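You operate a simulated robot arm through the tools that you are given. There is no shell and no other tool. Be economical: measure what you need, move in short steps, check, and stop when the job is done.

Carry out the task below with a simulated robot arm. There is one attempt and no reset: what you move stays moved.

TASK
Shrink the three caps that still show 0.20 MM to go.
Fine: one burst each: set the hot-air box down over the cap and lift it; leave it on the heater rest pad.
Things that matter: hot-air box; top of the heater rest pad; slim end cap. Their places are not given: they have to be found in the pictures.

Only the result counts: the job must be done as asked and must still hold three seconds after the hand-in. Knocking over, shifting, dropping, spilling or breaking anything else fails it. A push-on lid holds only when it is set on centred and level and pressed home; a screw cap is set on level and turned clockwise until tight.

THE ROBOT
A 7-joint arm with a two-finger parallel gripper, fixed in place. Base frame: the origin is at the foot of the arm, x ahead of it, y to its left, z up. Lengths are in mm, angles in rad, forces in N, time in s.
Its first joint turns from -1.152 to 1.152 rad. Payload 2.4 kg.
The tool frame sits at the grasp point between the pads (the TCP): z along the fingers, y along the line on which they close. The tips reach 30 mm beyond it. The gripper opens to 94 mm. The fingers are 28 mm wide and 10 mm thick; the gripper's body (50 by 96 mm) begins 55 mm behind the TCP.
Orientation is that of the tool frame in the base frame, as a unit quaternion [x, y, z, w]. With the fingers straight down and closing along the base's y, the tool's x points along the base's -x, its y along +y and its z along -z.

THE INTERFACE
- The arm moves only by the tool step_arm. Its argument "series" is a list of rows, each a list of 3 entries, a list of its own where there are three numbers: the shift along the tool's x, y, z in mm, then the turn, a rotation vector about the tool's x, y, z in degrees, then the opening, from 0 (shut) to 1 (fully open). In form: [[[dx, dy, dz], [wx, wy, wz], fingers], ...]. A call has 1 to 12 rows; each row shifts and turns the commanded pose from where the row before left it, along the tool's axes as they then stand. Each row takes 0.2 s and may step no farther than 50 mm and 0.15 rad from the row before; otherwise, or with a gripper value out of range, the whole call is refused. Where a pose cannot be reached the arm comes as near as it can. A force on the tool above 70 N (or 10 N above the force at the start of the call, whichever is more), or a blocked arm, ends the call early, and 0.2 s more pass. The fingers move at their own pace (about 153 mm/s each) and stop on an object; they squeeze with about 29 N. The grip force told is the motor's: it shows also when the fingers shut on nothing. Time passes only in rows, and 0.2 s behind the last, so rows that do not move let the fingers close. The reply holds the time, the measured pose of the TCP, the force on the tool along the base axes, the opening and the grip force, in the units named above and with some noise.
- Cameras (640 x 400 px; columns grow to the right, rows downward): "scene" is fixed at [55.2, 499.8, 1438.3]; the picture's right is [-0.48, -0.88, 0.00], its down [-0.55, 0.30, -0.78] and it looks along [0.68, -0.37, -0.63] (base axes); focal length 261 px, centre (320, 200). "wrist" rides on the gripper at [76, 14, -103] in the tool frame; the picture's right is [-0.18, 0.98, 0.00], its down [-0.75, -0.14, -0.64] and it looks along [-0.63, -0.12, 0.77] (tool axes); focal length 243 px, centre (320, 200).
- camera(camera): a new picture of that camera. The clock stands still meanwhile.
- point_at(camera, pixels): there is no depth. For up to 12 entries [column, row, z] of the newest picture of that camera ("zoom" is the newest enlarged one), the place [x, y] in the base frame at which the ray of that pixel passes the height z, good to about 2 mm. The clock stands still meanwhile.
- close_up(camera, box): a new picture of the part [left, top, right, bottom] of that camera's present view, enlarged. The clock stands still meanwhile.
- finish_job(): hands the job in; it is judged then, once.

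Go step by step. Measure first, check grasps and placings, and put right what went wrong. The budget is 80 turns and 54 pictures, counting those below and the enlarged ones. Unless the task says otherwise, let go and move clear before handing in, and close with one line.

The tools are called after "Emit:" by a JSON object that holds its "fn" and its "kwargs". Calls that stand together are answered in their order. step_arm: Moves the arm, as the interface text tells. Its arguments: {"type":"object","properties":{"series":{"type":"array"}},"required":["series"]} The other tools are called the same way: camera (camera) takes a picture; point_at (camera, pixels) gives the place at which the rays of pixels pass given heights; close_up (camera, box) takes an enlarged picture of a part of a camera's view; finish_job () hands the job in.

At the start:

```text
time: 0.0
tcp_pos: [368.9, 110.8, 1257.9]
ee_rot: [0.0, 1.0, 0.0, 0.0]
contact_force: [-0.2, 0.3, -0.9]
opening: 94.0
gripper_force: 0.1
```

scene: 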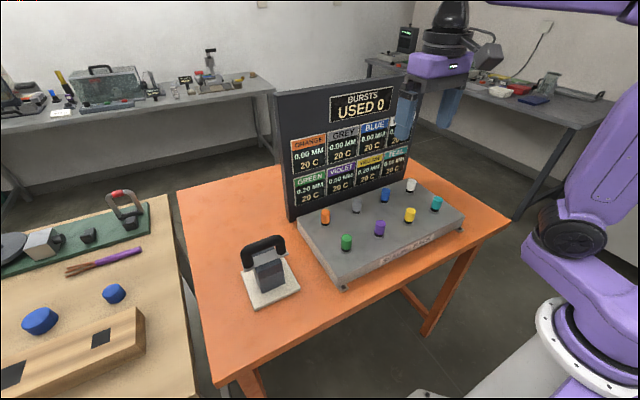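
wrist: 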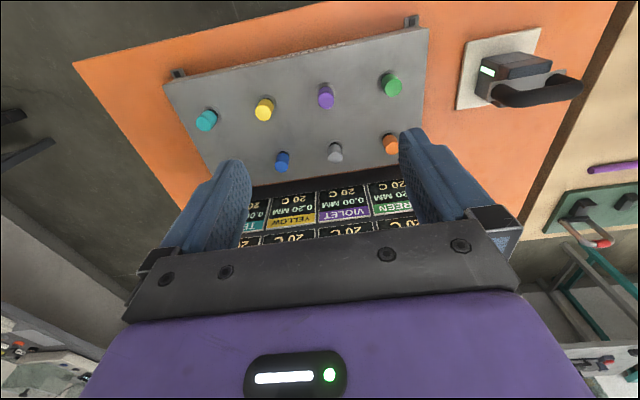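

The display shows per-cap readings; I need to zoom in on the board to read them, and on the hot-air box and caps.

Emit:
{"fn": "close_up", "kwargs": {"camera": "scene", "box": [280, 80, 420, 210]}}

Emit:
{"fn": "close_up", "kwargs": {"camera": "scene", "box": [220, 170, 480, 320]}}

Emit:
{"fn": "close_up", "kwargs": {"camera": "wrist", "box": [150, 10, 600, 240]}}

```text
3.08 times, centred on (350, 145) of scene
```

zoom: 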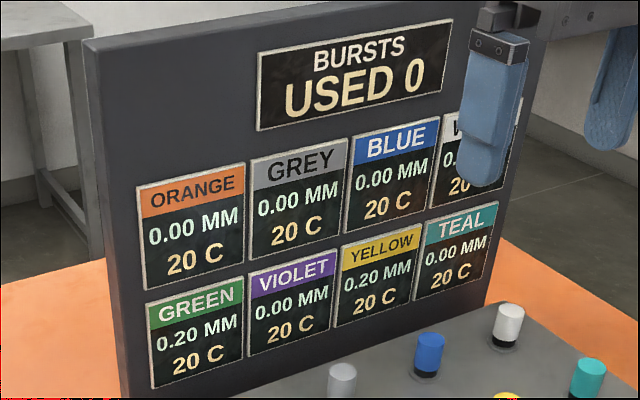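

```text
2.46 times, centred on (350, 245) of scene
```

zoom: 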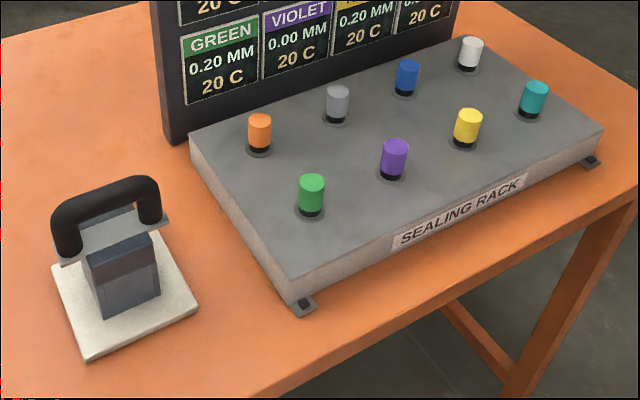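

```text
1.42 times, centred on (375, 125) of wrist
```

zoom: 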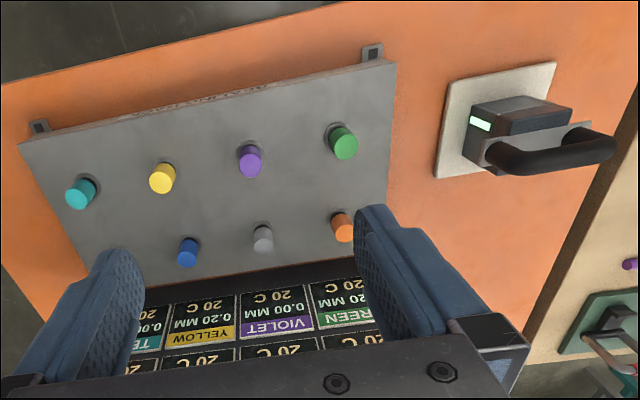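

The board reads 0.20 MM for green and yellow; white is hidden by a finger at about (400,128). I'll triangulate heights using both cameras.

Emit:
{"fn": "point_at", "kwargs": {"camera": "scene", "pixels": [[346.7, 236, 920], [346.7, 236, 960], [410, 209.5, 920], [410, 209.5, 960], [263, 240, 950], [263, 240, 1000], [260, 286, 850], [343, 289, 850], [254, 307, 855], [300, 287, 855], [278, 258, 855], [242, 277, 855]]}}

Emit:
{"fn": "point_at", "kwargs": {"camera": "wrist", "pixels": [[393.3, 86, 920], [393.3, 86, 960], [265, 111, 920], [265, 111, 960], [541, 93, 950], [541, 93, 1000], [467, 42, 855], [541, 28, 855], [457, 109, 855], [411, 22, 850]]}}

```text
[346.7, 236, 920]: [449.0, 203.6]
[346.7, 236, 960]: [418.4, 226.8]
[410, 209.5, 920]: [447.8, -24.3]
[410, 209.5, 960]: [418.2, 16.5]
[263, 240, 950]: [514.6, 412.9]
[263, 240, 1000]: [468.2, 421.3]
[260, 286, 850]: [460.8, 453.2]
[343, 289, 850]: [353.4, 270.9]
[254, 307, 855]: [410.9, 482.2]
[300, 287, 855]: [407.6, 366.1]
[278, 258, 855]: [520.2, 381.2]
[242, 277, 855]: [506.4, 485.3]
```

```text
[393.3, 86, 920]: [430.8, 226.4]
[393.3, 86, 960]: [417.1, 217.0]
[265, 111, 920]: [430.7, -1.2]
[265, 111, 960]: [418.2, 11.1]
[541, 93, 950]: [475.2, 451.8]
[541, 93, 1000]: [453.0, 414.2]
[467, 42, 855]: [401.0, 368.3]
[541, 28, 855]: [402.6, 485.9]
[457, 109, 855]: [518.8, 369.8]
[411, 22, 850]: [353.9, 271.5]
```

The front row cap tops are at z≈955 and x≈420; the pad is centred near (460,428). I'll move over there without turning, which also clears the view of the white display.

Emit:
{"fn": "step_arm", "kwargs": {"series": [[[-11, 45, 0], [0, 0, 0], 1], [[-11, 45, 0], [0, 0, 0], 1], [[-11, 45, 0], [0, 0, 0], 1], [[-11, 45, 0], [0, 0, 0], 1], [[-11, 45, 0], [0, 0, 0], 1], [[-11, 45, 0], [0, 0, 0], 1], [[-11, 45, 0], [0, 0, 0], 1], [[0, 0, 0], [0, 0, 0], 1]]}}

Emit:
{"fn": "close_up", "kwargs": {"camera": "scene", "box": [280, 70, 440, 210]}}

Emit:
{"fn": "camera", "kwargs": {"camera": "wrist"}}

```text
time: 1.8
tcp_pos: [432.9, 389.3, 1257.8]
ee_rot: [0.0, 1.0, 0.0, 0.0]
contact_force: [0.0, -0.5, -0.1]
opening: 94.1
gripper_force: 0.0
out of reach, approached as far as the arm can: row 7
```

```text
2.86 times, centred on (360, 140) of scene
```

zoom: 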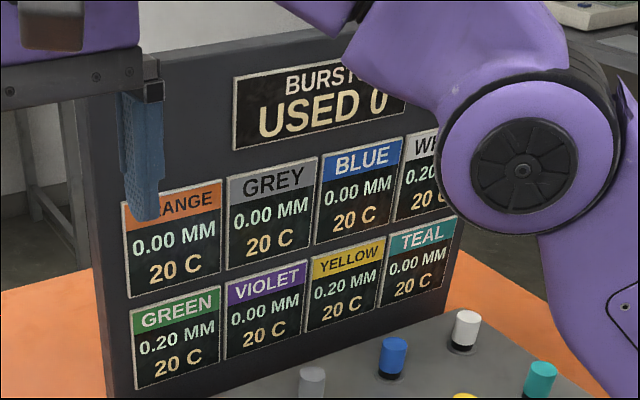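

```text
47 pictures are left
```

wrist: 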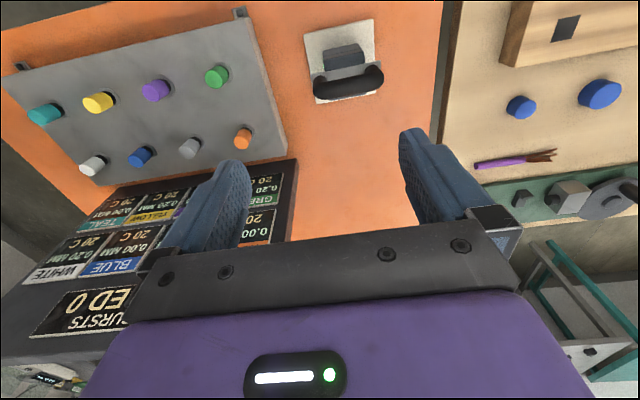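

White shows 0.20, so the three are green, yellow and white. Now I'll look closely at the box and caps.

Emit:
{"fn": "close_up", "kwargs": {"camera": "wrist", "box": [290, 10, 400, 110]}}

Emit:
{"fn": "close_up", "kwargs": {"camera": "scene", "box": [230, 225, 310, 315]}}

```text
4.00 times, centred on (345, 60) of wrist
```

zoom: 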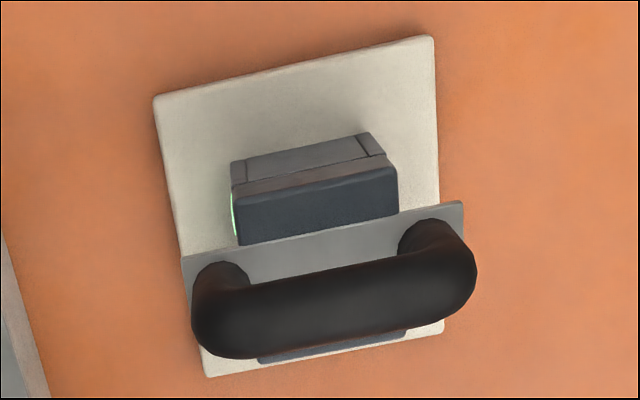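

```text
4.44 times, centred on (270, 270) of scene
```

zoom: 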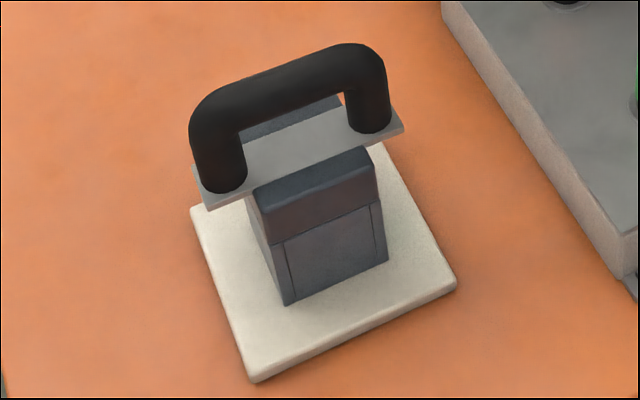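

Emit:
{"fn": "point_at", "kwargs": {"camera": "scene", "pixels": [[244.5, 271.8, 930], [244.5, 271.8, 980], [288.9, 253.6, 930], [288.9, 253.6, 980], [263.2, 241.8, 960], [263.2, 241.8, 1010], [254.8, 316.5, 850], [300, 290.5, 850]]}}

Emit:
{"fn": "point_at", "kwargs": {"camera": "wrist", "pixels": [[380.75, 60.75, 930], [380.75, 60.75, 980], [310.5, 74.5, 930], [310.5, 74.5, 980], [348.8, 86.3, 960], [348.8, 86.3, 1010], [303.5, 34, 860], [373, 19.5, 860], [376, 92, 860], [317, 103, 860]]}}

```text
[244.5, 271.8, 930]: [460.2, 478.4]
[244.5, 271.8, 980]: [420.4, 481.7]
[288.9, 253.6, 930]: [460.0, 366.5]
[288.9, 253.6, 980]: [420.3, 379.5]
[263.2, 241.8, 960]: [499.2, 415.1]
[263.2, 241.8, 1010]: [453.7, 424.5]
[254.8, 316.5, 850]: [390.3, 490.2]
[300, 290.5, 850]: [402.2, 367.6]
```

```text
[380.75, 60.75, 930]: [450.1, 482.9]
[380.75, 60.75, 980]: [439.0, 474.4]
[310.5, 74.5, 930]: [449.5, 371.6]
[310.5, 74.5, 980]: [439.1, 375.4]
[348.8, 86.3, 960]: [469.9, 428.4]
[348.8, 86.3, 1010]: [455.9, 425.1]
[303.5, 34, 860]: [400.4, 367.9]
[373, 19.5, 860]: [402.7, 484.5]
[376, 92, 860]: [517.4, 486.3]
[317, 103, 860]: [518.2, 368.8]
```

The bar runs along y at about (459,425), z≈1000, with the plate at z≈947 and the pad centred at (459.5,427). I'll turn the tool 90° so it closes along x, descending slightly, and measure the back row and board.

Emit:
{"fn": "point_at", "kwargs": {"camera": "wrist", "pixels": [[91, 163, 955], [38, 114, 955], [92, 100, 955], [216, 74, 955], [243, 137, 955], [287, 159, 915], [243, 15, 850], [403, 59, 945], [344, 58, 945], [329, 105, 860], [365, 143, 850]]}}

Emit:
{"fn": "point_at", "kwargs": {"camera": "scene", "pixels": [[410, 181, 955], [346.7, 236, 955], [410, 209.5, 955], [290, 221, 850], [298, 222, 905], [325, 217, 955], [339, 281, 905], [280, 96, 1150], [280, 96, 1200], [410, 75, 1200]]}}

Emit:
{"fn": "step_arm", "kwargs": {"series": [[[0, 0, 10], [0, 0, -8.18], 1], [[0, 0, 10], [0, 0, -8.18], 1], [[0, 0, 10], [0, 0, -8.18], 1], [[0, 0, 10], [0, 0, -8.18], 1], [[0, 0, 10], [0, 0, -8.18], 1], [[0, 0, 10], [0, 0, -8.18], 1], [[0, 0, 10], [0, 0, -8.18], 1], [[0, 0, 10], [0, 0, -8.18], 1], [[0, 0, 10], [0, 0, -8.18], 1], [[0, 0, 10], [0, 0, -8.18], 1], [[0, 0, 10], [0, 0, -8.2], 1], [[0, 0, 0], [0, 0, 0], 1]]}}

```text
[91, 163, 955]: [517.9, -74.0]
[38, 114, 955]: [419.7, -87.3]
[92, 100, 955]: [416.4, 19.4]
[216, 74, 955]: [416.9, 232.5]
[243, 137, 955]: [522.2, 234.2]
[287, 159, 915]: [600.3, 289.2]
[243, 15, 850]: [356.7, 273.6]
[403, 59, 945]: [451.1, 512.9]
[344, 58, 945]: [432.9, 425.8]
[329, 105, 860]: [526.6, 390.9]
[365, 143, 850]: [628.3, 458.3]
```

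```text
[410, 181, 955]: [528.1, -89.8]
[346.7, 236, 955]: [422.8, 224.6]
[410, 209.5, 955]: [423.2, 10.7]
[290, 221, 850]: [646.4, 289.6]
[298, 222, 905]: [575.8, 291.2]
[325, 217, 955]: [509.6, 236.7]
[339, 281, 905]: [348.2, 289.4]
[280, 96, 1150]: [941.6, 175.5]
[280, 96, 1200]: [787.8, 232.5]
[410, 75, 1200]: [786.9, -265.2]
```

```text
time: 4.4
tcp_pos: [436.0, 389.6, 1146.6]
ee_rot: [0.707, -0.707, 0.0, 0.0]
contact_force: [0.7, -0.2, 0.3]
opening: 93.9
gripper_force: 0.2
```

Turned and at (436,389.6,1147). Shifting over the bar and down to z≈1085, then checking.

Emit:
{"fn": "step_arm", "kwargs": {"series": [[[-18, -12, 20], [0, 0, 0], 1], [[-18, -11.5, 20], [0, 0, 0], 1], [[0, 0, 20], [0, 0, 0], 1], [[0, 0, 0], [0, 0, 0], 1]]}}

Emit:
{"fn": "camera", "kwargs": {"camera": "wrist"}}

Emit:
{"fn": "close_up", "kwargs": {"camera": "scene", "box": [200, 150, 360, 310]}}

```text
time: 5.4
tcp_pos: [458.8, 426.6, 1085.8]
ee_rot: [-0.707, 0.707, 0.0, 0.0]
contact_force: [0.3, 0.5, 0.5]
opening: 94.0
gripper_force: 0.1
```

```text
44 pictures are left
```

wrist: 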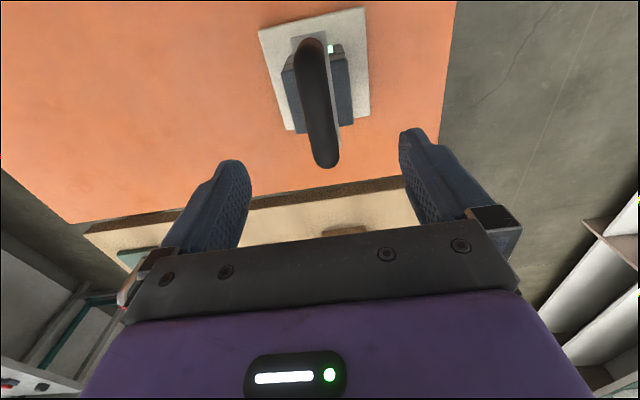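

```text
2.50 times, centred on (280, 230) of scene
```

zoom: 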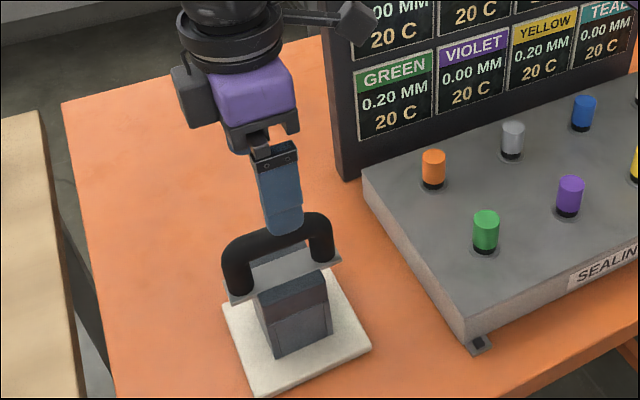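

The bar runs in the wrist picture from (325,158) to (311,45). Checking its x before descending.

Emit:
{"fn": "point_at", "kwargs": {"camera": "wrist", "pixels": [[313, 158, 997], [339, 150, 997], [298, 60, 997], [327, 60, 997], [308, 110, 997], [335, 110, 997], [325, 166, 997], [311, 38, 997], [259, 30, 860], [364, 8, 860], [369, 118, 860], [288, 132, 860]]}}

```text
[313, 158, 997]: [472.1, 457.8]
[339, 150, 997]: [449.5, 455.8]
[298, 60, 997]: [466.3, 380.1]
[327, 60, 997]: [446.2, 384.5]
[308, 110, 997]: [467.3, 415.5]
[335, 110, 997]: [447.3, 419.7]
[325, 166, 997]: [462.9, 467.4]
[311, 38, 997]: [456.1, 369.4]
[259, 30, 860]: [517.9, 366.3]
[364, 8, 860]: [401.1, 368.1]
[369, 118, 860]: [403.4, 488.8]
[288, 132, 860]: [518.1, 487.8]
```

The bar is centred at x≈458, 21 wide, so the TCP is well placed. Descending to z≈998 and closing.

Emit:
{"fn": "step_arm", "kwargs": {"series": [[[0, 0, 30], [0, 0, 0], 1], [[0, 0, 30], [0, 0, 0], 1], [[0, 0, 15], [0, 0, 0], 1], [[0, 0, 12], [0, 0, 0], 1], [[0, 0, 0], [0, 0, 0], 1], [[0, 0, 0], [0, 0, 0], 0.5], [[0, 0, 0], [0, 0, 0], 0.15], [[0, 0, 0], [0, 0, 0], 0], [[0, 0, 0], [0, 0, 0], 0], [[0, 0, 0], [0, 0, 0], 0]]}}

Emit:
{"fn": "close_up", "kwargs": {"camera": "scene", "box": [220, 180, 320, 310]}}

```text
time: 7.6
tcp_pos: [459.4, 423.8, 999.4]
ee_rot: [-0.707, 0.707, 0.0, -0.001]
contact_force: [0.6, 1.0, 0.0]
opening: 27.1
gripper_force: 29.0
```

```text
3.08 times, centred on (270, 245) of scene
```

zoom: 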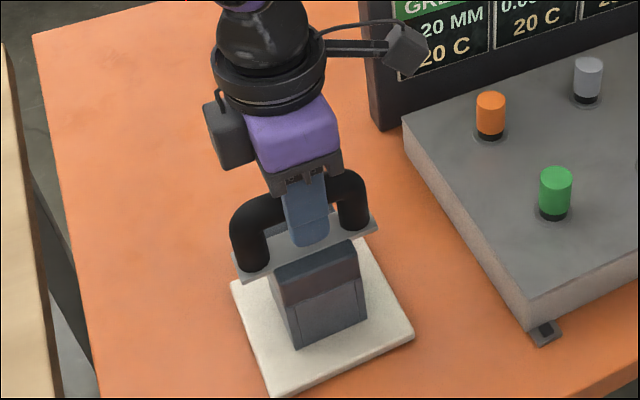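

Gripped at opening 27 with 29 N. Lifting straight up to z≈1150.

Emit:
{"fn": "step_arm", "kwargs": {"series": [[[0, 0, -5], [0, 0, 0], 0], [[0, 0, -15], [0, 0, 0], 0], [[0, 0, -25], [0, 0, 0], 0], [[0, 0, -30], [0, 0, 0], 0], [[0, 0, -30], [0, 0, 0], 0], [[0, 0, -30], [0, 0, 0], 0], [[0, 0, -15], [0, 0, 0], 0], [[0, 0, 0], [0, 0, 0], 0]]}}

Emit:
{"fn": "camera", "kwargs": {"camera": "scene"}}

Emit:
{"fn": "camera", "kwargs": {"camera": "wrist"}}

```text
time: 9.4
tcp_pos: [460.4, 425.8, 1151.7]
ee_rot: [-0.707, 0.708, 0.0, 0.001]
contact_force: [0.7, 0.1, -3.9]
opening: 27.3
gripper_force: 28.9
```

```text
41 pictures are left
```

scene: 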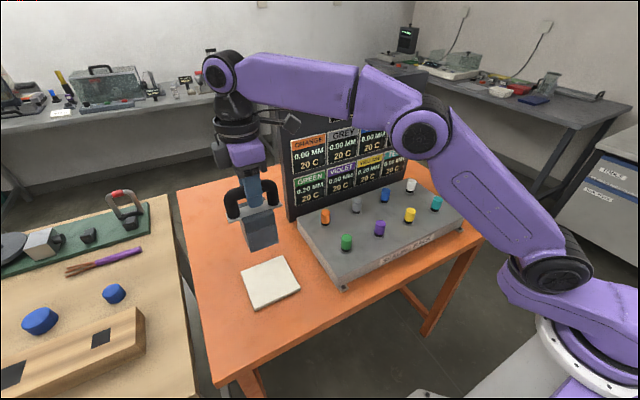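

```text
40 pictures are left
```

wrist: 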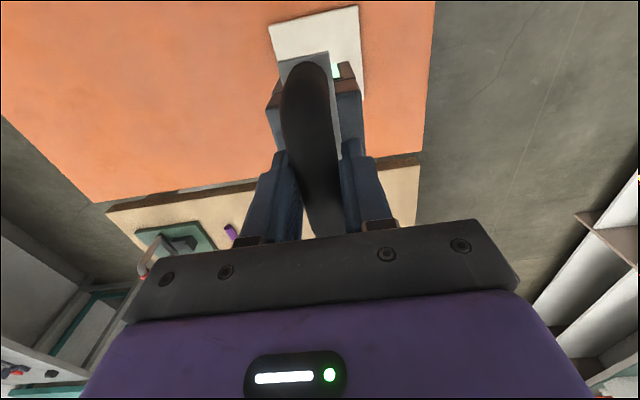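

The box hangs level. I'll carry it high over to about (420,60), so the wrist camera sees the front caps for a good triangulation.

Emit:
{"fn": "step_arm", "kwargs": {"series": [[[20, 3, 0], [0, 0, 0], 0], [[40, 5, -2], [0, 0, 0], 0], [[45, 5, -2], [0, 0, 0], 0], [[45, 5, -2], [0, 0, 0], 0], [[45, 5, -2], [0, 0, 0], 0], [[45, 5, 0], [0, 0, 0], 0], [[45, 5, 0], [0, 0, 0], 0], [[45, 5, 0], [0, 0, 0], 0], [[25, 2, 0], [0, 0, 0], 0], [[11, 0, 0], [0, 0, 0], 0], [[0, 0, 0], [0, 0, 0], 0], [[0, 0, 0], [0, 0, 0], 0]]}}

Emit:
{"fn": "camera", "kwargs": {"camera": "wrist"}}

Emit:
{"fn": "camera", "kwargs": {"camera": "scene"}}

```text
time: 12.0
tcp_pos: [419.3, 58.2, 1158.3]
ee_rot: [0.708, -0.707, 0.001, 0.0]
contact_force: [0.4, -0.7, -3.6]
opening: 27.2
gripper_force: 29.0
```

```text
39 pictures are left
```

wrist: 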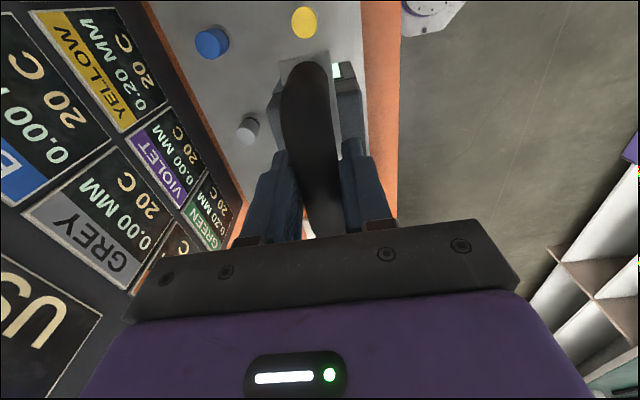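

```text
38 pictures are left
```

scene: 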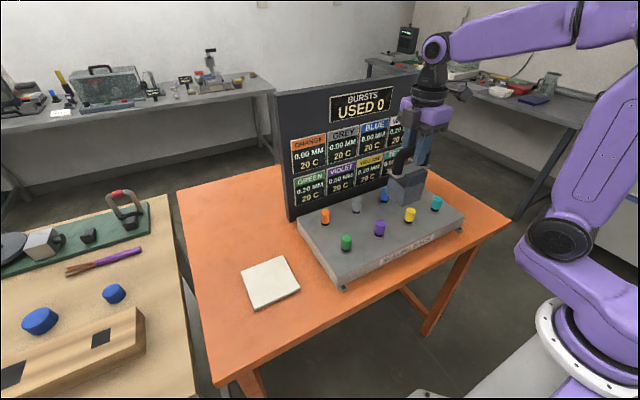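

Yellow (304,22), blue (212,42) and grey (247,130) are visible in the wrist view. Zooming both views.

Emit:
{"fn": "close_up", "kwargs": {"camera": "wrist", "box": [190, 0, 350, 100]}}

Emit:
{"fn": "close_up", "kwargs": {"camera": "scene", "box": [310, 170, 470, 270]}}

```text
4.00 times, centred on (270, 50) of wrist
```

zoom: 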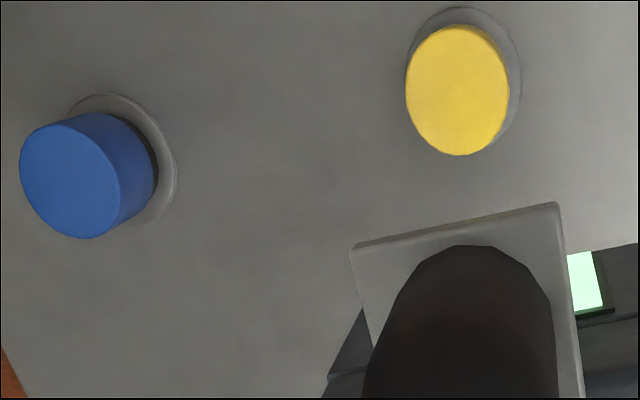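

```text
4.00 times, centred on (390, 220) of scene
```

zoom: 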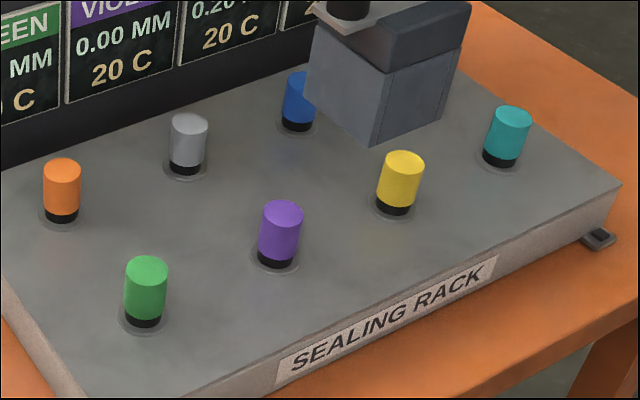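

Emit:
{"fn": "point_at", "kwargs": {"camera": "wrist", "pixels": [[304.25, 22.5, 940], [304.25, 22.5, 960], [304.25, 22.5, 980], [305.5, 19.5, 900], [305.5, 19.5, 920], [207.5, 44.5, 950]]}}

Emit:
{"fn": "point_at", "kwargs": {"camera": "scene", "pixels": [[411, 210.5, 940], [411, 210.5, 960], [411, 210.5, 980], [409, 221.75, 900], [409, 221.75, 920], [346.75, 236.5, 950], [346.0, 249.75, 910], [380.5, 222.5, 950], [438.25, 199, 950], [325.5, 211.75, 950], [357.25, 200.75, 950], [410.5, 181.5, 950]]}}

```text
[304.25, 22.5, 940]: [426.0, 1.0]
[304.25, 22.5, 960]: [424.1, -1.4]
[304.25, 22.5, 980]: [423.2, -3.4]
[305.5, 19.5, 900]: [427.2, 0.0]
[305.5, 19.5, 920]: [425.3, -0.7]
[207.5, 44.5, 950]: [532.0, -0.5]
```

```text
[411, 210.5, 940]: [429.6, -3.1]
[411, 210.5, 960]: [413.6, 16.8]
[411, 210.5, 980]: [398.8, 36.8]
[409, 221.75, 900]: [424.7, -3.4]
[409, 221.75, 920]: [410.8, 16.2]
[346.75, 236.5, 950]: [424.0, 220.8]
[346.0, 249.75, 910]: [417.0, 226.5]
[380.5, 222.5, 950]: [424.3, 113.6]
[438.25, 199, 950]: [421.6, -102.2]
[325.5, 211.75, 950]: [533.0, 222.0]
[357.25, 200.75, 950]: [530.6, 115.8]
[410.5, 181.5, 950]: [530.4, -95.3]
```

Emit:
{"fn": "point_at", "kwargs": {"camera": "wrist", "pixels": [[277.5, 61.75, 1106], [329.25, 50.75, 1106]]}}

Emit:
{"fn": "close_up", "kwargs": {"camera": "scene", "box": [350, 90, 480, 220]}}

```text
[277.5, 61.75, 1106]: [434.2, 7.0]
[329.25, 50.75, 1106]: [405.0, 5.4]
```

```text
3.08 times, centred on (415, 155) of scene
```

zoom: 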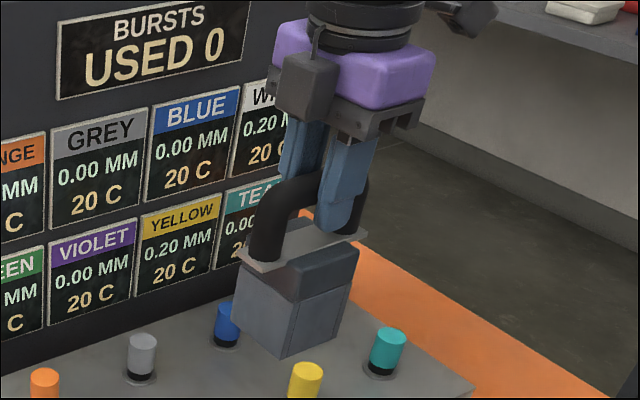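

The held box is centred on the TCP. Yellow is at ≈(425.5,0.5); I'll move above it and down to z≈1096 to check alignment.

Emit:
{"fn": "step_arm", "kwargs": {"series": [[[20, -2, 0], [0, 0, 0], 0], [[30, -4, 10], [0, 0, 0], 0], [[9, 0, 20], [0, 0, 0], 0], [[0, 0, 22], [0, 0, 0], 0], [[0, 0, 10], [0, 0, 0], 0], [[0, 0, 0], [0, 0, 0], 0], [[0, 0, 0], [0, 0, 0], 0]]}}

Emit:
{"fn": "close_up", "kwargs": {"camera": "scene", "box": [350, 130, 480, 250]}}

Emit:
{"fn": "close_up", "kwargs": {"camera": "wrist", "box": [190, 0, 430, 150]}}

```text
time: 13.6
tcp_pos: [425.3, 1.7, 1098.5]
ee_rot: [0.708, -0.706, 0.0, 0.0]
contact_force: [0.6, 0.1, -2.4]
opening: 27.3
gripper_force: 28.7
```

```text
3.33 times, centred on (415, 190) of scene
```

zoom: 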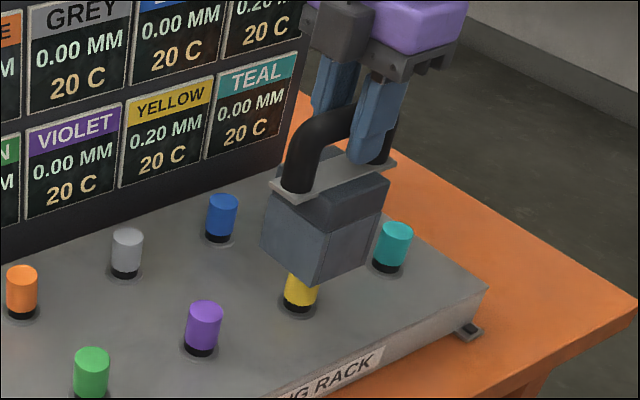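

```text
2.67 times, centred on (310, 75) of wrist
```

zoom: 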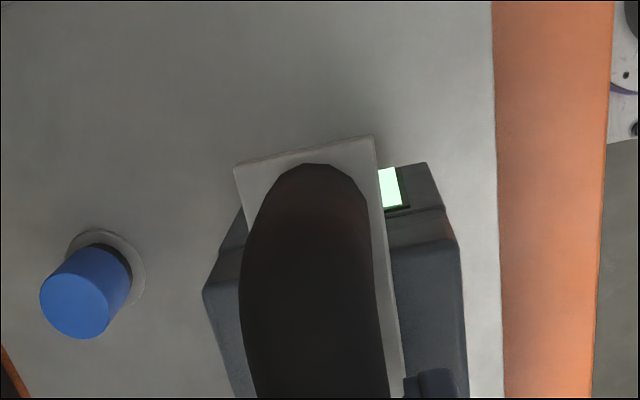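

Emit:
{"fn": "point_at", "kwargs": {"camera": "scene", "pixels": [[415.3, 216.1, 950], [432.4, 208.6, 950], [397.6, 204.4, 950], [415.3, 216.1, 960], [432.4, 208.6, 960], [397.6, 204.4, 960]]}}

Emit:
{"fn": "point_at", "kwargs": {"camera": "wrist", "pixels": [[229.9, 100.5, 902], [221, 105.5, 944]]}}

```text
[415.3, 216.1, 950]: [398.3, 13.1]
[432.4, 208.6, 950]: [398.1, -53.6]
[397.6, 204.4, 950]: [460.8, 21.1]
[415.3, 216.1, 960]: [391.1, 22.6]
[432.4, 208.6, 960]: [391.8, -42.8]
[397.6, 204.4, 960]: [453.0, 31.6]
```

```text
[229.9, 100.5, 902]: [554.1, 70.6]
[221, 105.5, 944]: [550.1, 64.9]
```

Corner readings are inconsistent, so I'm enlarging the box bottom more, and the wrist view via zoom coordinates.

Emit:
{"fn": "close_up", "kwargs": {"camera": "wrist", "box": [190, 60, 270, 110]}}

Emit:
{"fn": "close_up", "kwargs": {"camera": "scene", "box": [385, 175, 449, 227]}}

```text
8.00 times, centred on (230, 85) of wrist
```

zoom: 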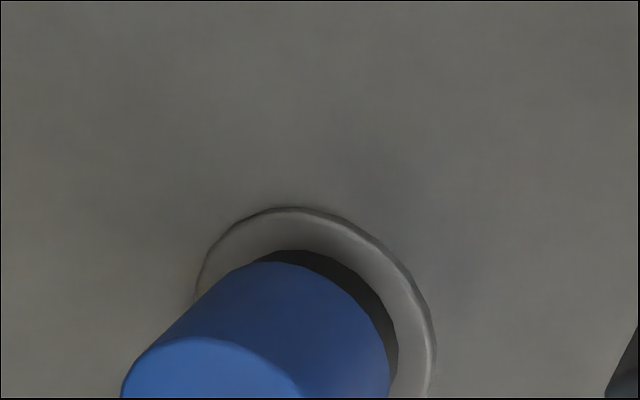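

```text
7.69 times, centred on (417, 201) of scene
```

zoom: 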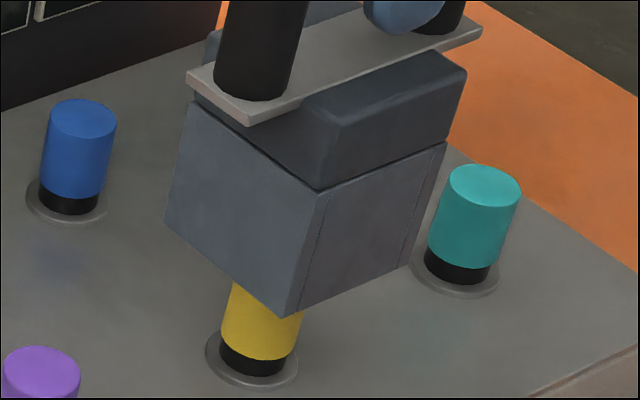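

Emit:
{"fn": "point_at", "kwargs": {"camera": "zoom", "pixels": [[289, 317, 955], [408, 267, 955], [165, 220, 955], [289, 317, 965], [408, 267, 965], [165, 220, 965], [252, 357, 900], [455, 272, 900], [67, 200, 900], [82, 118, 944], [486, 185, 944], [252, 357, 905]]}}

```text
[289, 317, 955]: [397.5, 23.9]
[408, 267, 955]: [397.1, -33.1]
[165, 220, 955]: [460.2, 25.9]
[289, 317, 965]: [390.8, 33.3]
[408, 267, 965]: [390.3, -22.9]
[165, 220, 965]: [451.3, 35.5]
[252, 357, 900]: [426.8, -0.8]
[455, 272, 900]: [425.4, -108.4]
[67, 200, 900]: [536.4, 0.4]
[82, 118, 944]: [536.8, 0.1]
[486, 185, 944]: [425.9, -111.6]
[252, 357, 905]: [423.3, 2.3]
```

Box centre is ≈(425.7,−0.7) and the yellow collar ≈(426,0): aligned. Descending slowly over the cap.

Emit:
{"fn": "step_arm", "kwargs": {"series": [[[0, 0, 8], [0, 0, 0], 0], [[0, 0, 8], [0, 0, 0], 0], [[0, 0, 8], [0, 0, 0], 0], [[0, 0, 8], [0, 0, 0], 0], [[0, 0, 8], [0, 0, 0], 0], [[0, 0, 6], [0, 0, 0], 0], [[0, 0, 4], [0, 0, 0], 0]]}}

Emit:
{"fn": "close_up", "kwargs": {"camera": "scene", "box": [340, 130, 480, 240]}}

```text
time: 15.2
tcp_pos: [425.1, 0.2, 1046.3]
ee_rot: [-0.707, 0.707, 0.0, 0.0]
contact_force: [0.2, 1.1, -4.0]
opening: 27.1
gripper_force: 28.8
```

```text
3.64 times, centred on (410, 185) of scene
```

zoom: 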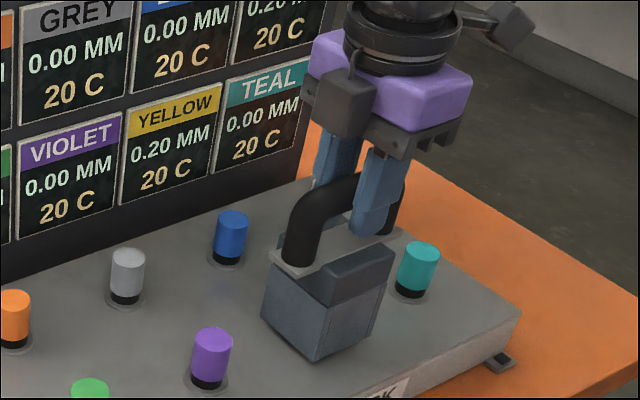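

The box has enclosed the cap with no contact force and is still slightly above the rack. Continuing down in 2 mm rows.

Emit:
{"fn": "step_arm", "kwargs": {"series": [[[0, 0, 2], [0, 0, 0], 0], [[0, 0, 2], [0, 0, 0], 0], [[0, 0, 1], [0, 0, 0], 0]]}}

Emit:
{"fn": "close_up", "kwargs": {"camera": "scene", "box": [340, 80, 480, 240]}}

```text
time: 16.0
tcp_pos: [424.7, 2.3, 1040.7]
ee_rot: [0.707, -0.707, 0.0, 0.0]
contact_force: [-0.1, -0.7, -2.1]
opening: 27.1
gripper_force: 29.7
```

```text
2.50 times, centred on (410, 160) of scene
```

zoom: 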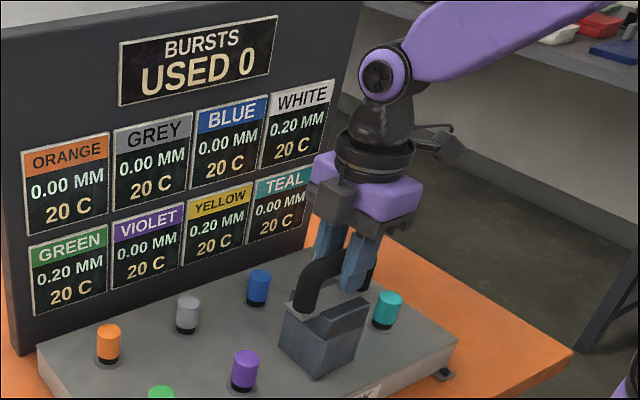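

No contact and no burst yet; a few more millimetres.

Emit:
{"fn": "step_arm", "kwargs": {"series": [[[0, 0, 1], [0, 0, 0], 0], [[0, 0, 1], [0, 0, 0], 0], [[0, 0, 1], [0, 0, 0], 0]]}}

Emit:
{"fn": "close_up", "kwargs": {"camera": "scene", "box": [340, 80, 480, 240]}}

```text
time: 16.8
tcp_pos: [425.8, 0.2, 1036.1]
ee_rot: [0.708, -0.707, 0.0, 0.0]
contact_force: [0.5, 0.0, -3.4]
opening: 26.9
gripper_force: 29.3
```

```text
2.50 times, centred on (410, 160) of scene
```

zoom: 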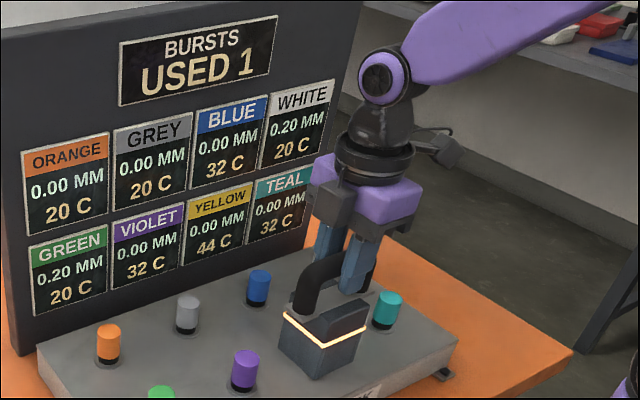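

The burst fired: USED 1, yellow 0.00 MM at 44 C, and the neighbours warmed to 32 C. Lifting straight up and watching the temperatures.

Emit:
{"fn": "step_arm", "kwargs": {"series": [[[0, 0, -5], [0, 0, 0], 0], [[0, 0, -10], [0, 0, 0], 0], [[0, 0, -20], [0, 0, 0], 0], [[0, 0, -25], [0, 0, 0], 0], [[0, 0, -30], [0, 0, 0], 0], [[0, 0, -30], [0, 0, 0], 0], [[0, 0, 0], [0, 0, 0], 0]]}}

Emit:
{"fn": "close_up", "kwargs": {"camera": "scene", "box": [280, 70, 480, 250]}}

```text
time: 18.4
tcp_pos: [426.2, -2.7, 1156.6]
ee_rot: [-0.706, 0.708, 0.001, 0.0]
contact_force: [-0.2, 0.3, -4.1]
opening: 26.8
gripper_force: 29.8
```

```text
2.22 times, centred on (380, 160) of scene
```

zoom: 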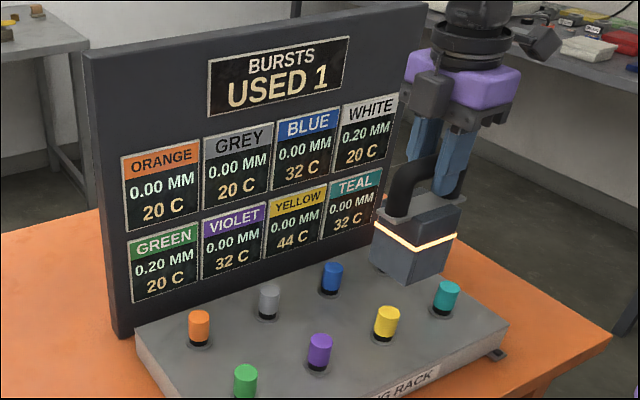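

Temperatures hold steady and the highest stays moderate. Moving towards green, stopping short at y≈150 for measuring both green and white unobstructed.

Emit:
{"fn": "step_arm", "kwargs": {"series": [[[-20, 0, 0], [0, 0, 0], 0], [[-40, 0, 0], [0, 0, 0], 0], [[-40, 0, 0], [0, 0, 0], 0], [[-30, 0, 0], [0, 0, 0], 0], [[-20, 0, 0], [0, 0, 0], 0], [[0, 0, 0], [0, 0, 0], 0], [[0, 0, 0], [0, 0, 0], 0]]}}

Emit:
{"fn": "close_up", "kwargs": {"camera": "scene", "box": [375, 165, 455, 215]}}

```text
time: 20.0
tcp_pos: [424.7, 149.9, 1159.4]
ee_rot: [0.707, -0.707, 0.0, 0.0]
contact_force: [0.1, -0.4, -3.6]
opening: 26.9
gripper_force: 29.4
```

```text
8.00 times, centred on (415, 190) of scene
```

zoom: 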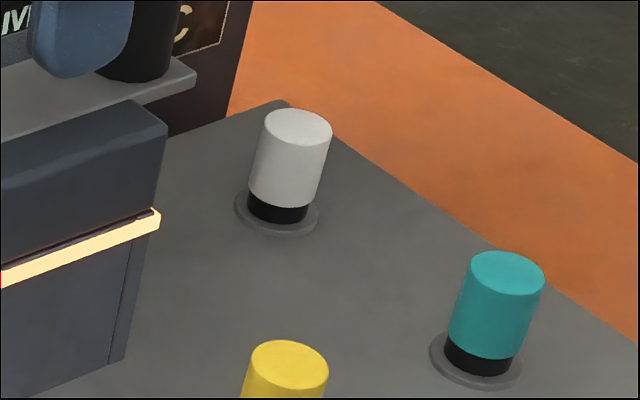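

Emit:
{"fn": "point_at", "kwargs": {"camera": "zoom", "pixels": [[277, 212, 901], [298, 126, 945], [476, 360, 901], [508, 271, 945], [290, 361, 945]]}}

Emit:
{"fn": "close_up", "kwargs": {"camera": "scene", "box": [310, 205, 390, 255]}}

```text
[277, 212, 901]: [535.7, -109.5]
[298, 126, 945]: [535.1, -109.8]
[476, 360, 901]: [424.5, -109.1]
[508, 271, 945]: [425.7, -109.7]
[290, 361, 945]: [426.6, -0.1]
```

```text
8.00 times, centred on (350, 230) of scene
```

zoom: 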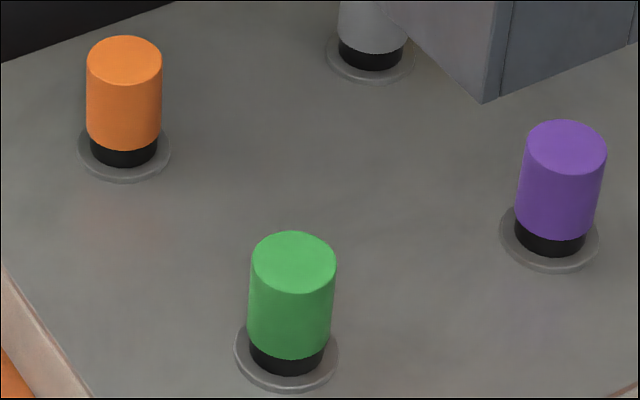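

White is at (535.4,−109.6), and yellow confirms as (426,0), with a pitch of about 110. Reading green: collar (286,350), top (293,261).

Emit:
{"fn": "point_at", "kwargs": {"camera": "zoom", "pixels": [[286, 350, 901], [293, 262, 945], [549, 236, 901], [565, 147, 945], [124, 151, 901], [125, 61, 945]]}}

```text
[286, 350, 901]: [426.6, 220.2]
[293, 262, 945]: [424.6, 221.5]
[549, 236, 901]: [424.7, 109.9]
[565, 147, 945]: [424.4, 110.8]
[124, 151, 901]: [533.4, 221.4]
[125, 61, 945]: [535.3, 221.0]
```

Green is at (425.5,220.5). Moving above it and lowering to just over the cap for an alignment check.

Emit:
{"fn": "step_arm", "kwargs": {"series": [[[-20, 0, 0], [0, 0, 0], 0], [[-30, 0, 0], [0, 0, 0], 0], [[-20, 0, 0], [0, 0, 0], 0], [[0, 0, 20], [0, 0, 0], 0], [[0, 0, 25], [0, 0, 0], 0], [[0, 0, 15], [0, 0, 0], 0], [[0, 0, 0], [0, 0, 0], 0], [[0, 0, 0], [0, 0, 0], 0]]}}

Emit:
{"fn": "close_up", "kwargs": {"camera": "scene", "box": [310, 200, 390, 255]}}

```text
time: 21.8
tcp_pos: [425.0, 220.7, 1098.1]
ee_rot: [0.708, -0.707, 0.001, -0.001]
contact_force: [0.2, 1.0, -3.0]
opening: 26.7
gripper_force: 29.2
```

```text
7.27 times, centred on (350, 228) of scene
```

zoom: 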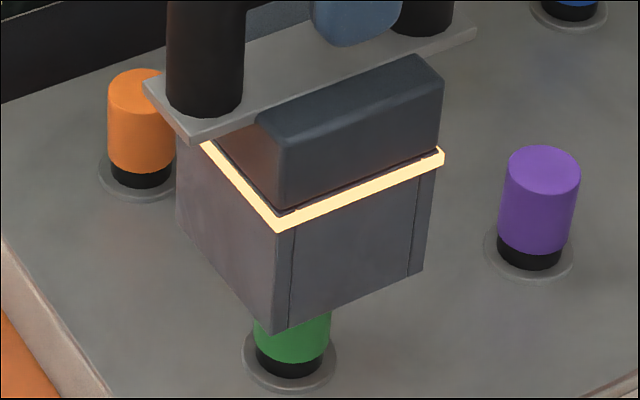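

Emit:
{"fn": "point_at", "kwargs": {"camera": "zoom", "pixels": [[273, 334, 959], [423, 270, 959], [178, 228, 959], [290, 359, 901]]}}

```text
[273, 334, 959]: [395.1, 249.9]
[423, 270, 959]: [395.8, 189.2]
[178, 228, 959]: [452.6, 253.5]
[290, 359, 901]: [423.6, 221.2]
```

Box centre (424.3,220.4) over the cap (425.5,220.5): aligned. Lowering the last 60 mm.

Emit:
{"fn": "step_arm", "kwargs": {"series": [[[0, 0, 8], [0, 0, 0], 0], [[0, 0, 10], [0, 0, 0], 0], [[0, 0, 10], [0, 0, 0], 0], [[0, 0, 10], [0, 0, 0], 0], [[0, 0, 8], [0, 0, 0], 0], [[0, 0, 5], [0, 0, 0], 0], [[0, 0, 4], [0, 0, 0], 0], [[0, 0, 2], [0, 0, 0], 0], [[0, 0, 1.5], [0, 0, 0], 0], [[0, 0, 1.5], [0, 0, 0], 0]]}}

Emit:
{"fn": "close_up", "kwargs": {"camera": "scene", "box": [280, 80, 440, 260]}}

```text
time: 24.0
tcp_pos: [424.7, 219.6, 1038.5]
ee_rot: [-0.707, 0.707, 0.0, 0.0]
contact_force: [-2.3, -1.7, 4.0]
opening: 26.5
gripper_force: 29.4
```

```text
2.22 times, centred on (360, 170) of scene
```

zoom: 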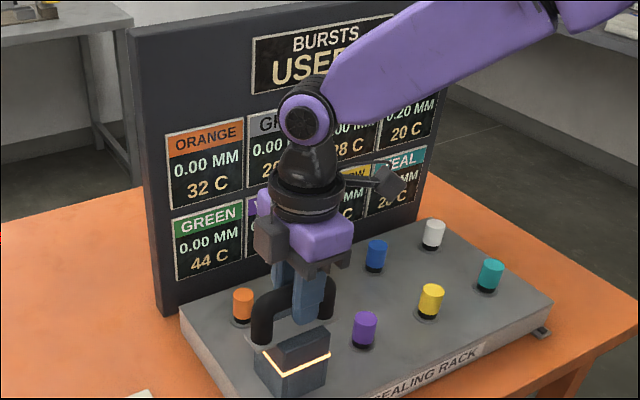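

Green now reads 0.00 MM at 44 C, and the others are cooling. Lifting straight up.

Emit:
{"fn": "step_arm", "kwargs": {"series": [[[0, 0, -5], [0, 0, 0], 0], [[0, 0, -10], [0, 0, 0], 0], [[0, 0, -20], [0, 0, 0], 0], [[0, 0, -25], [0, 0, 0], 0], [[0, 0, -30], [0, 0, 0], 0], [[0, 0, -30], [0, 0, 0], 0], [[0, 0, 0], [0, 0, 0], 0]]}}

Emit:
{"fn": "close_up", "kwargs": {"camera": "scene", "box": [250, 60, 440, 250]}}

```text
time: 25.6
tcp_pos: [424.8, 220.0, 1157.7]
ee_rot: [-0.707, 0.707, 0.0, 0.001]
contact_force: [-1.1, 0.6, -3.0]
opening: 26.6
gripper_force: 28.8
```

```text
2.11 times, centred on (345, 155) of scene
```

zoom: 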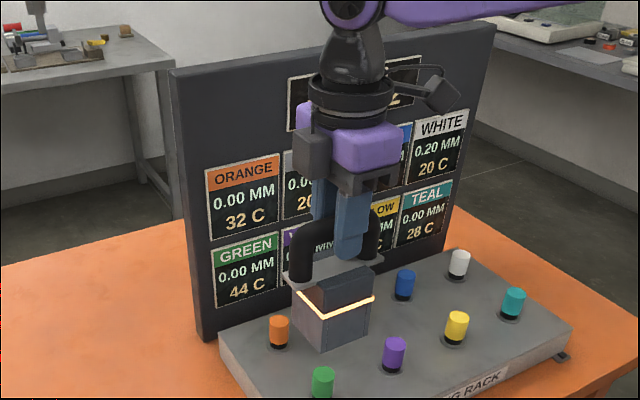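

USED 2 and green is done. Moving along the front row to y≈−109, then I'll check the board clearance before going back to the white cap.

Emit:
{"fn": "step_arm", "kwargs": {"series": [[[20, 0, 0], [0, 0, 0], 0], [[40, 0, 0], [0, 0, 0], 0], [[45, 0, 0], [0, 0, 0], 0], [[45, 0, 0], [0, 0, 0], 0], [[45, 0, 0], [0, 0, 0], 0], [[45, 0, 0], [0, 0, 0], 0], [[40, 0, 0], [0, 0, 0], 0], [[30, 0, 0], [0, 0, 0], 0], [[20, -10, 0], [0, 0, 0], 0], [[0, -15, 0], [0, 0, 0], 0], [[0, 0, 0], [0, 0, 0], 0], [[0, 0, 0], [0, 0, 0], 0]]}}

Emit:
{"fn": "camera", "kwargs": {"camera": "wrist"}}

Emit:
{"fn": "camera", "kwargs": {"camera": "scene"}}

```text
time: 28.2
tcp_pos: [450.4, -111.4, 1156.8]
ee_rot: [-0.707, 0.707, 0.0, 0.0]
contact_force: [0.3, 0.1, -3.3]
opening: 26.6
gripper_force: 29.4
```

```text
21 pictures are left
```

wrist: 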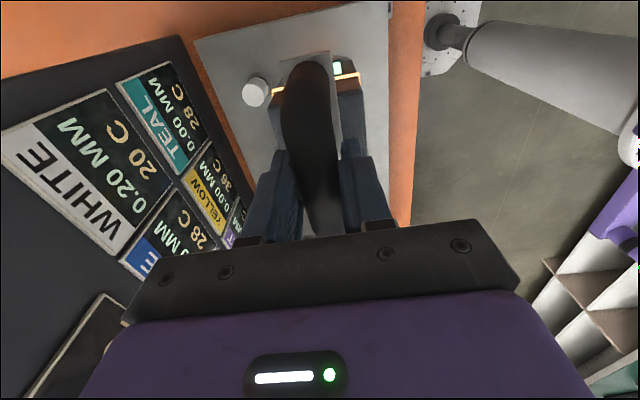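

```text
20 pictures are left
```

scene: 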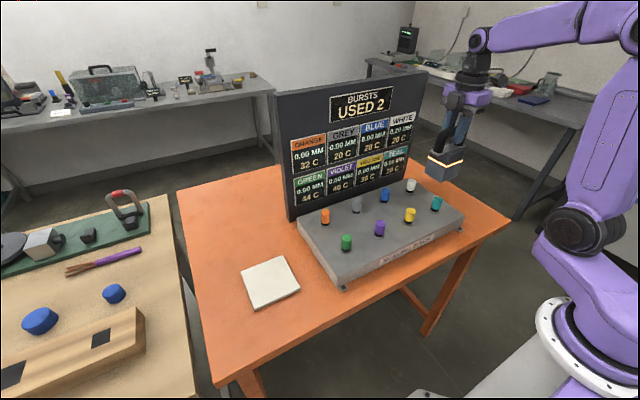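

Emit:
{"fn": "point_at", "kwargs": {"camera": "wrist", "pixels": [[195, 42, 901], [220, 110, 901], [215, 110, 901], [181, 36, 850], [181, 36, 901], [254, 93, 945]]}}

Emit:
{"fn": "point_at", "kwargs": {"camera": "scene", "pixels": [[426, 70, 1200], [426, 70, 1240], [426, 70, 1260], [426, 70, 1280], [273, 94, 1260]]}}

```text
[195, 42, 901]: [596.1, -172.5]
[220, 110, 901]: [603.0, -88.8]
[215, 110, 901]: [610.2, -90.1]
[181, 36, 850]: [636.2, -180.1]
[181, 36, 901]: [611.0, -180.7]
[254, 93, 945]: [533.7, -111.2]
```

```text
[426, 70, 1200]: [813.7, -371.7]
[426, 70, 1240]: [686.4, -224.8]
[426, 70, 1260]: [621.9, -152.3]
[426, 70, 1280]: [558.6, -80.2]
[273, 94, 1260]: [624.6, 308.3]
```

The board face is at x≈612 or beyond and the gripper body would reach 583, so there is clearance. White confirmed near (535,−110). Advancing and lowering to the check height.

Emit:
{"fn": "step_arm", "kwargs": {"series": [[[0, -20, 0], [0, 0, 0], 0], [[0, -25, 0], [0, 0, 0], 0], [[0, -25, 0], [0, 0, 0], 0], [[0, -14.5, 0], [0, 0, 0], 0], [[0, 0, 20], [0, 0, 0], 0], [[0, 0, 25], [0, 0, 0], 0], [[0, 0, 15], [0, 0, 0], 0], [[0, 0, 0], [0, 0, 0], 0], [[0, 0, 0], [0, 0, 0], 0]]}}

Emit:
{"fn": "close_up", "kwargs": {"camera": "scene", "box": [380, 150, 450, 210]}}

Emit:
{"fn": "camera", "kwargs": {"camera": "scene"}}

```text
time: 30.2
tcp_pos: [537.3, -109.2, 1097.2]
ee_rot: [-0.706, 0.708, 0.0, 0.0]
contact_force: [-0.4, -0.1, -2.6]
opening: 26.6
gripper_force: 28.7
```

```text
6.67 times, centred on (415, 180) of scene
```

zoom: 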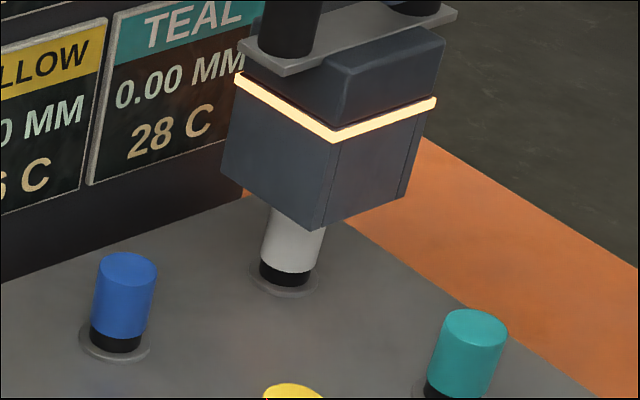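

```text
18 pictures are left
```

scene: 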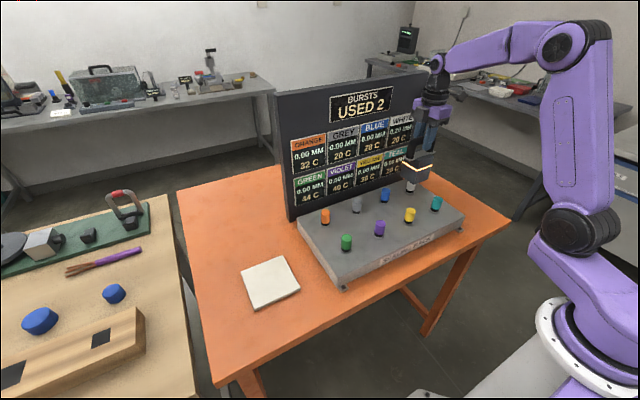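

Emit:
{"fn": "point_at", "kwargs": {"camera": "zoom", "pixels": [[316, 231, 959], [404, 197, 959], [222, 175, 959], [284, 276, 901]]}}

Emit:
{"fn": "close_up", "kwargs": {"camera": "scene", "box": [380, 40, 480, 200]}}

```text
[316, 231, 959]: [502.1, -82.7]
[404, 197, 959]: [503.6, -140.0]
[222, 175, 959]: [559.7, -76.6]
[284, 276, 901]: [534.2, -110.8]
```

```text
2.50 times, centred on (430, 120) of scene
```

zoom: 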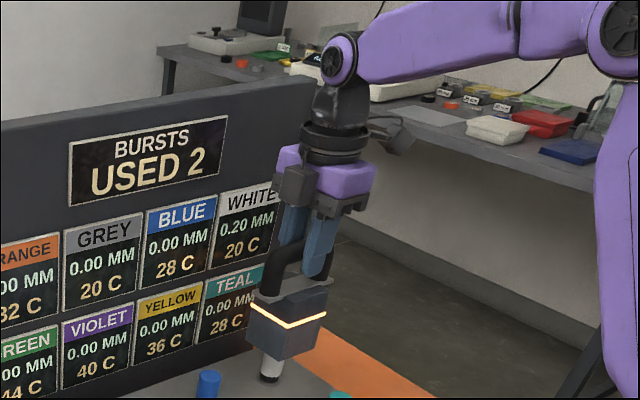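

Box is centred ≈(533,−110) over white (535,−110), clear of the board. Lowering the last 60 mm.

Emit:
{"fn": "step_arm", "kwargs": {"series": [[[0, -0.5, 8], [0, 0, 0], 0], [[0, 0, 10], [0, 0, 0], 0], [[0, 0, 10], [0, 0, 0], 0], [[0, 0, 10], [0, 0, 0], 0], [[0, 0, 8], [0, 0, 0], 0], [[0, 0, 5], [0, 0, 0], 0], [[0, 0, 4], [0, 0, 0], 0], [[0, 0, 2], [0, 0, 0], 0], [[0, 0, 1.5], [0, 0, 0], 0], [[0, 0, 1.5], [0, 0, 0], 0]]}}

Emit:
{"fn": "close_up", "kwargs": {"camera": "scene", "box": [330, 70, 450, 220]}}

```text
time: 32.4
tcp_pos: [533.4, -108.3, 1038.8]
ee_rot: [-0.706, 0.708, 0.0, 0.0]
contact_force: [-3.0, 0.7, 9.0]
opening: 26.3
gripper_force: 29.1
```

```text
2.67 times, centred on (390, 145) of scene
```

zoom: 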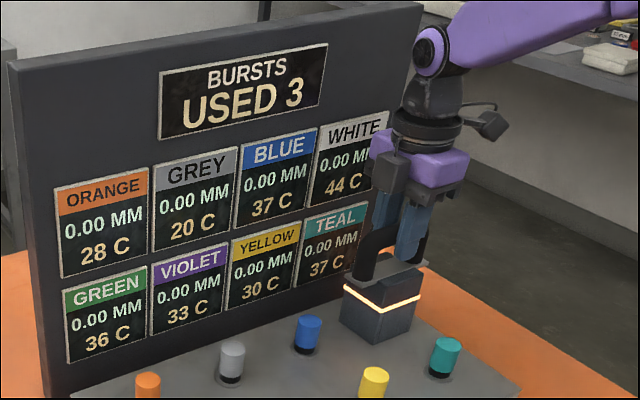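

USED 3: green, yellow and white all read 0.00 MM. Lifting straight up, then withdrawing in −x.

Emit:
{"fn": "step_arm", "kwargs": {"series": [[[0, 0, -5], [0, 0, 0], 0], [[0, 0, -10], [0, 0, 0], 0], [[0, 0, -20], [0, 0, 0], 0], [[0, 0, -25], [0, 0, 0], 0], [[0, 0, -30], [0, 0, 0], 0], [[0, 0, -30], [0, 0, 0], 0], [[0, 15, 0], [0, 0, 0], 0], [[0, 25, 0], [0, 0, 0], 0], [[0, 25, 0], [0, 0, 0], 0], [[0, 11, 0], [0, 0, 0], 0], [[0, 0, 0], [0, 0, 0], 0]]}}

```text
time: 34.8
tcp_pos: [458.1, -110.0, 1157.2]
ee_rot: [-0.707, 0.707, 0.001, 0.001]
contact_force: [-0.3, 0.3, -4.5]
opening: 26.5
gripper_force: 29.6
```

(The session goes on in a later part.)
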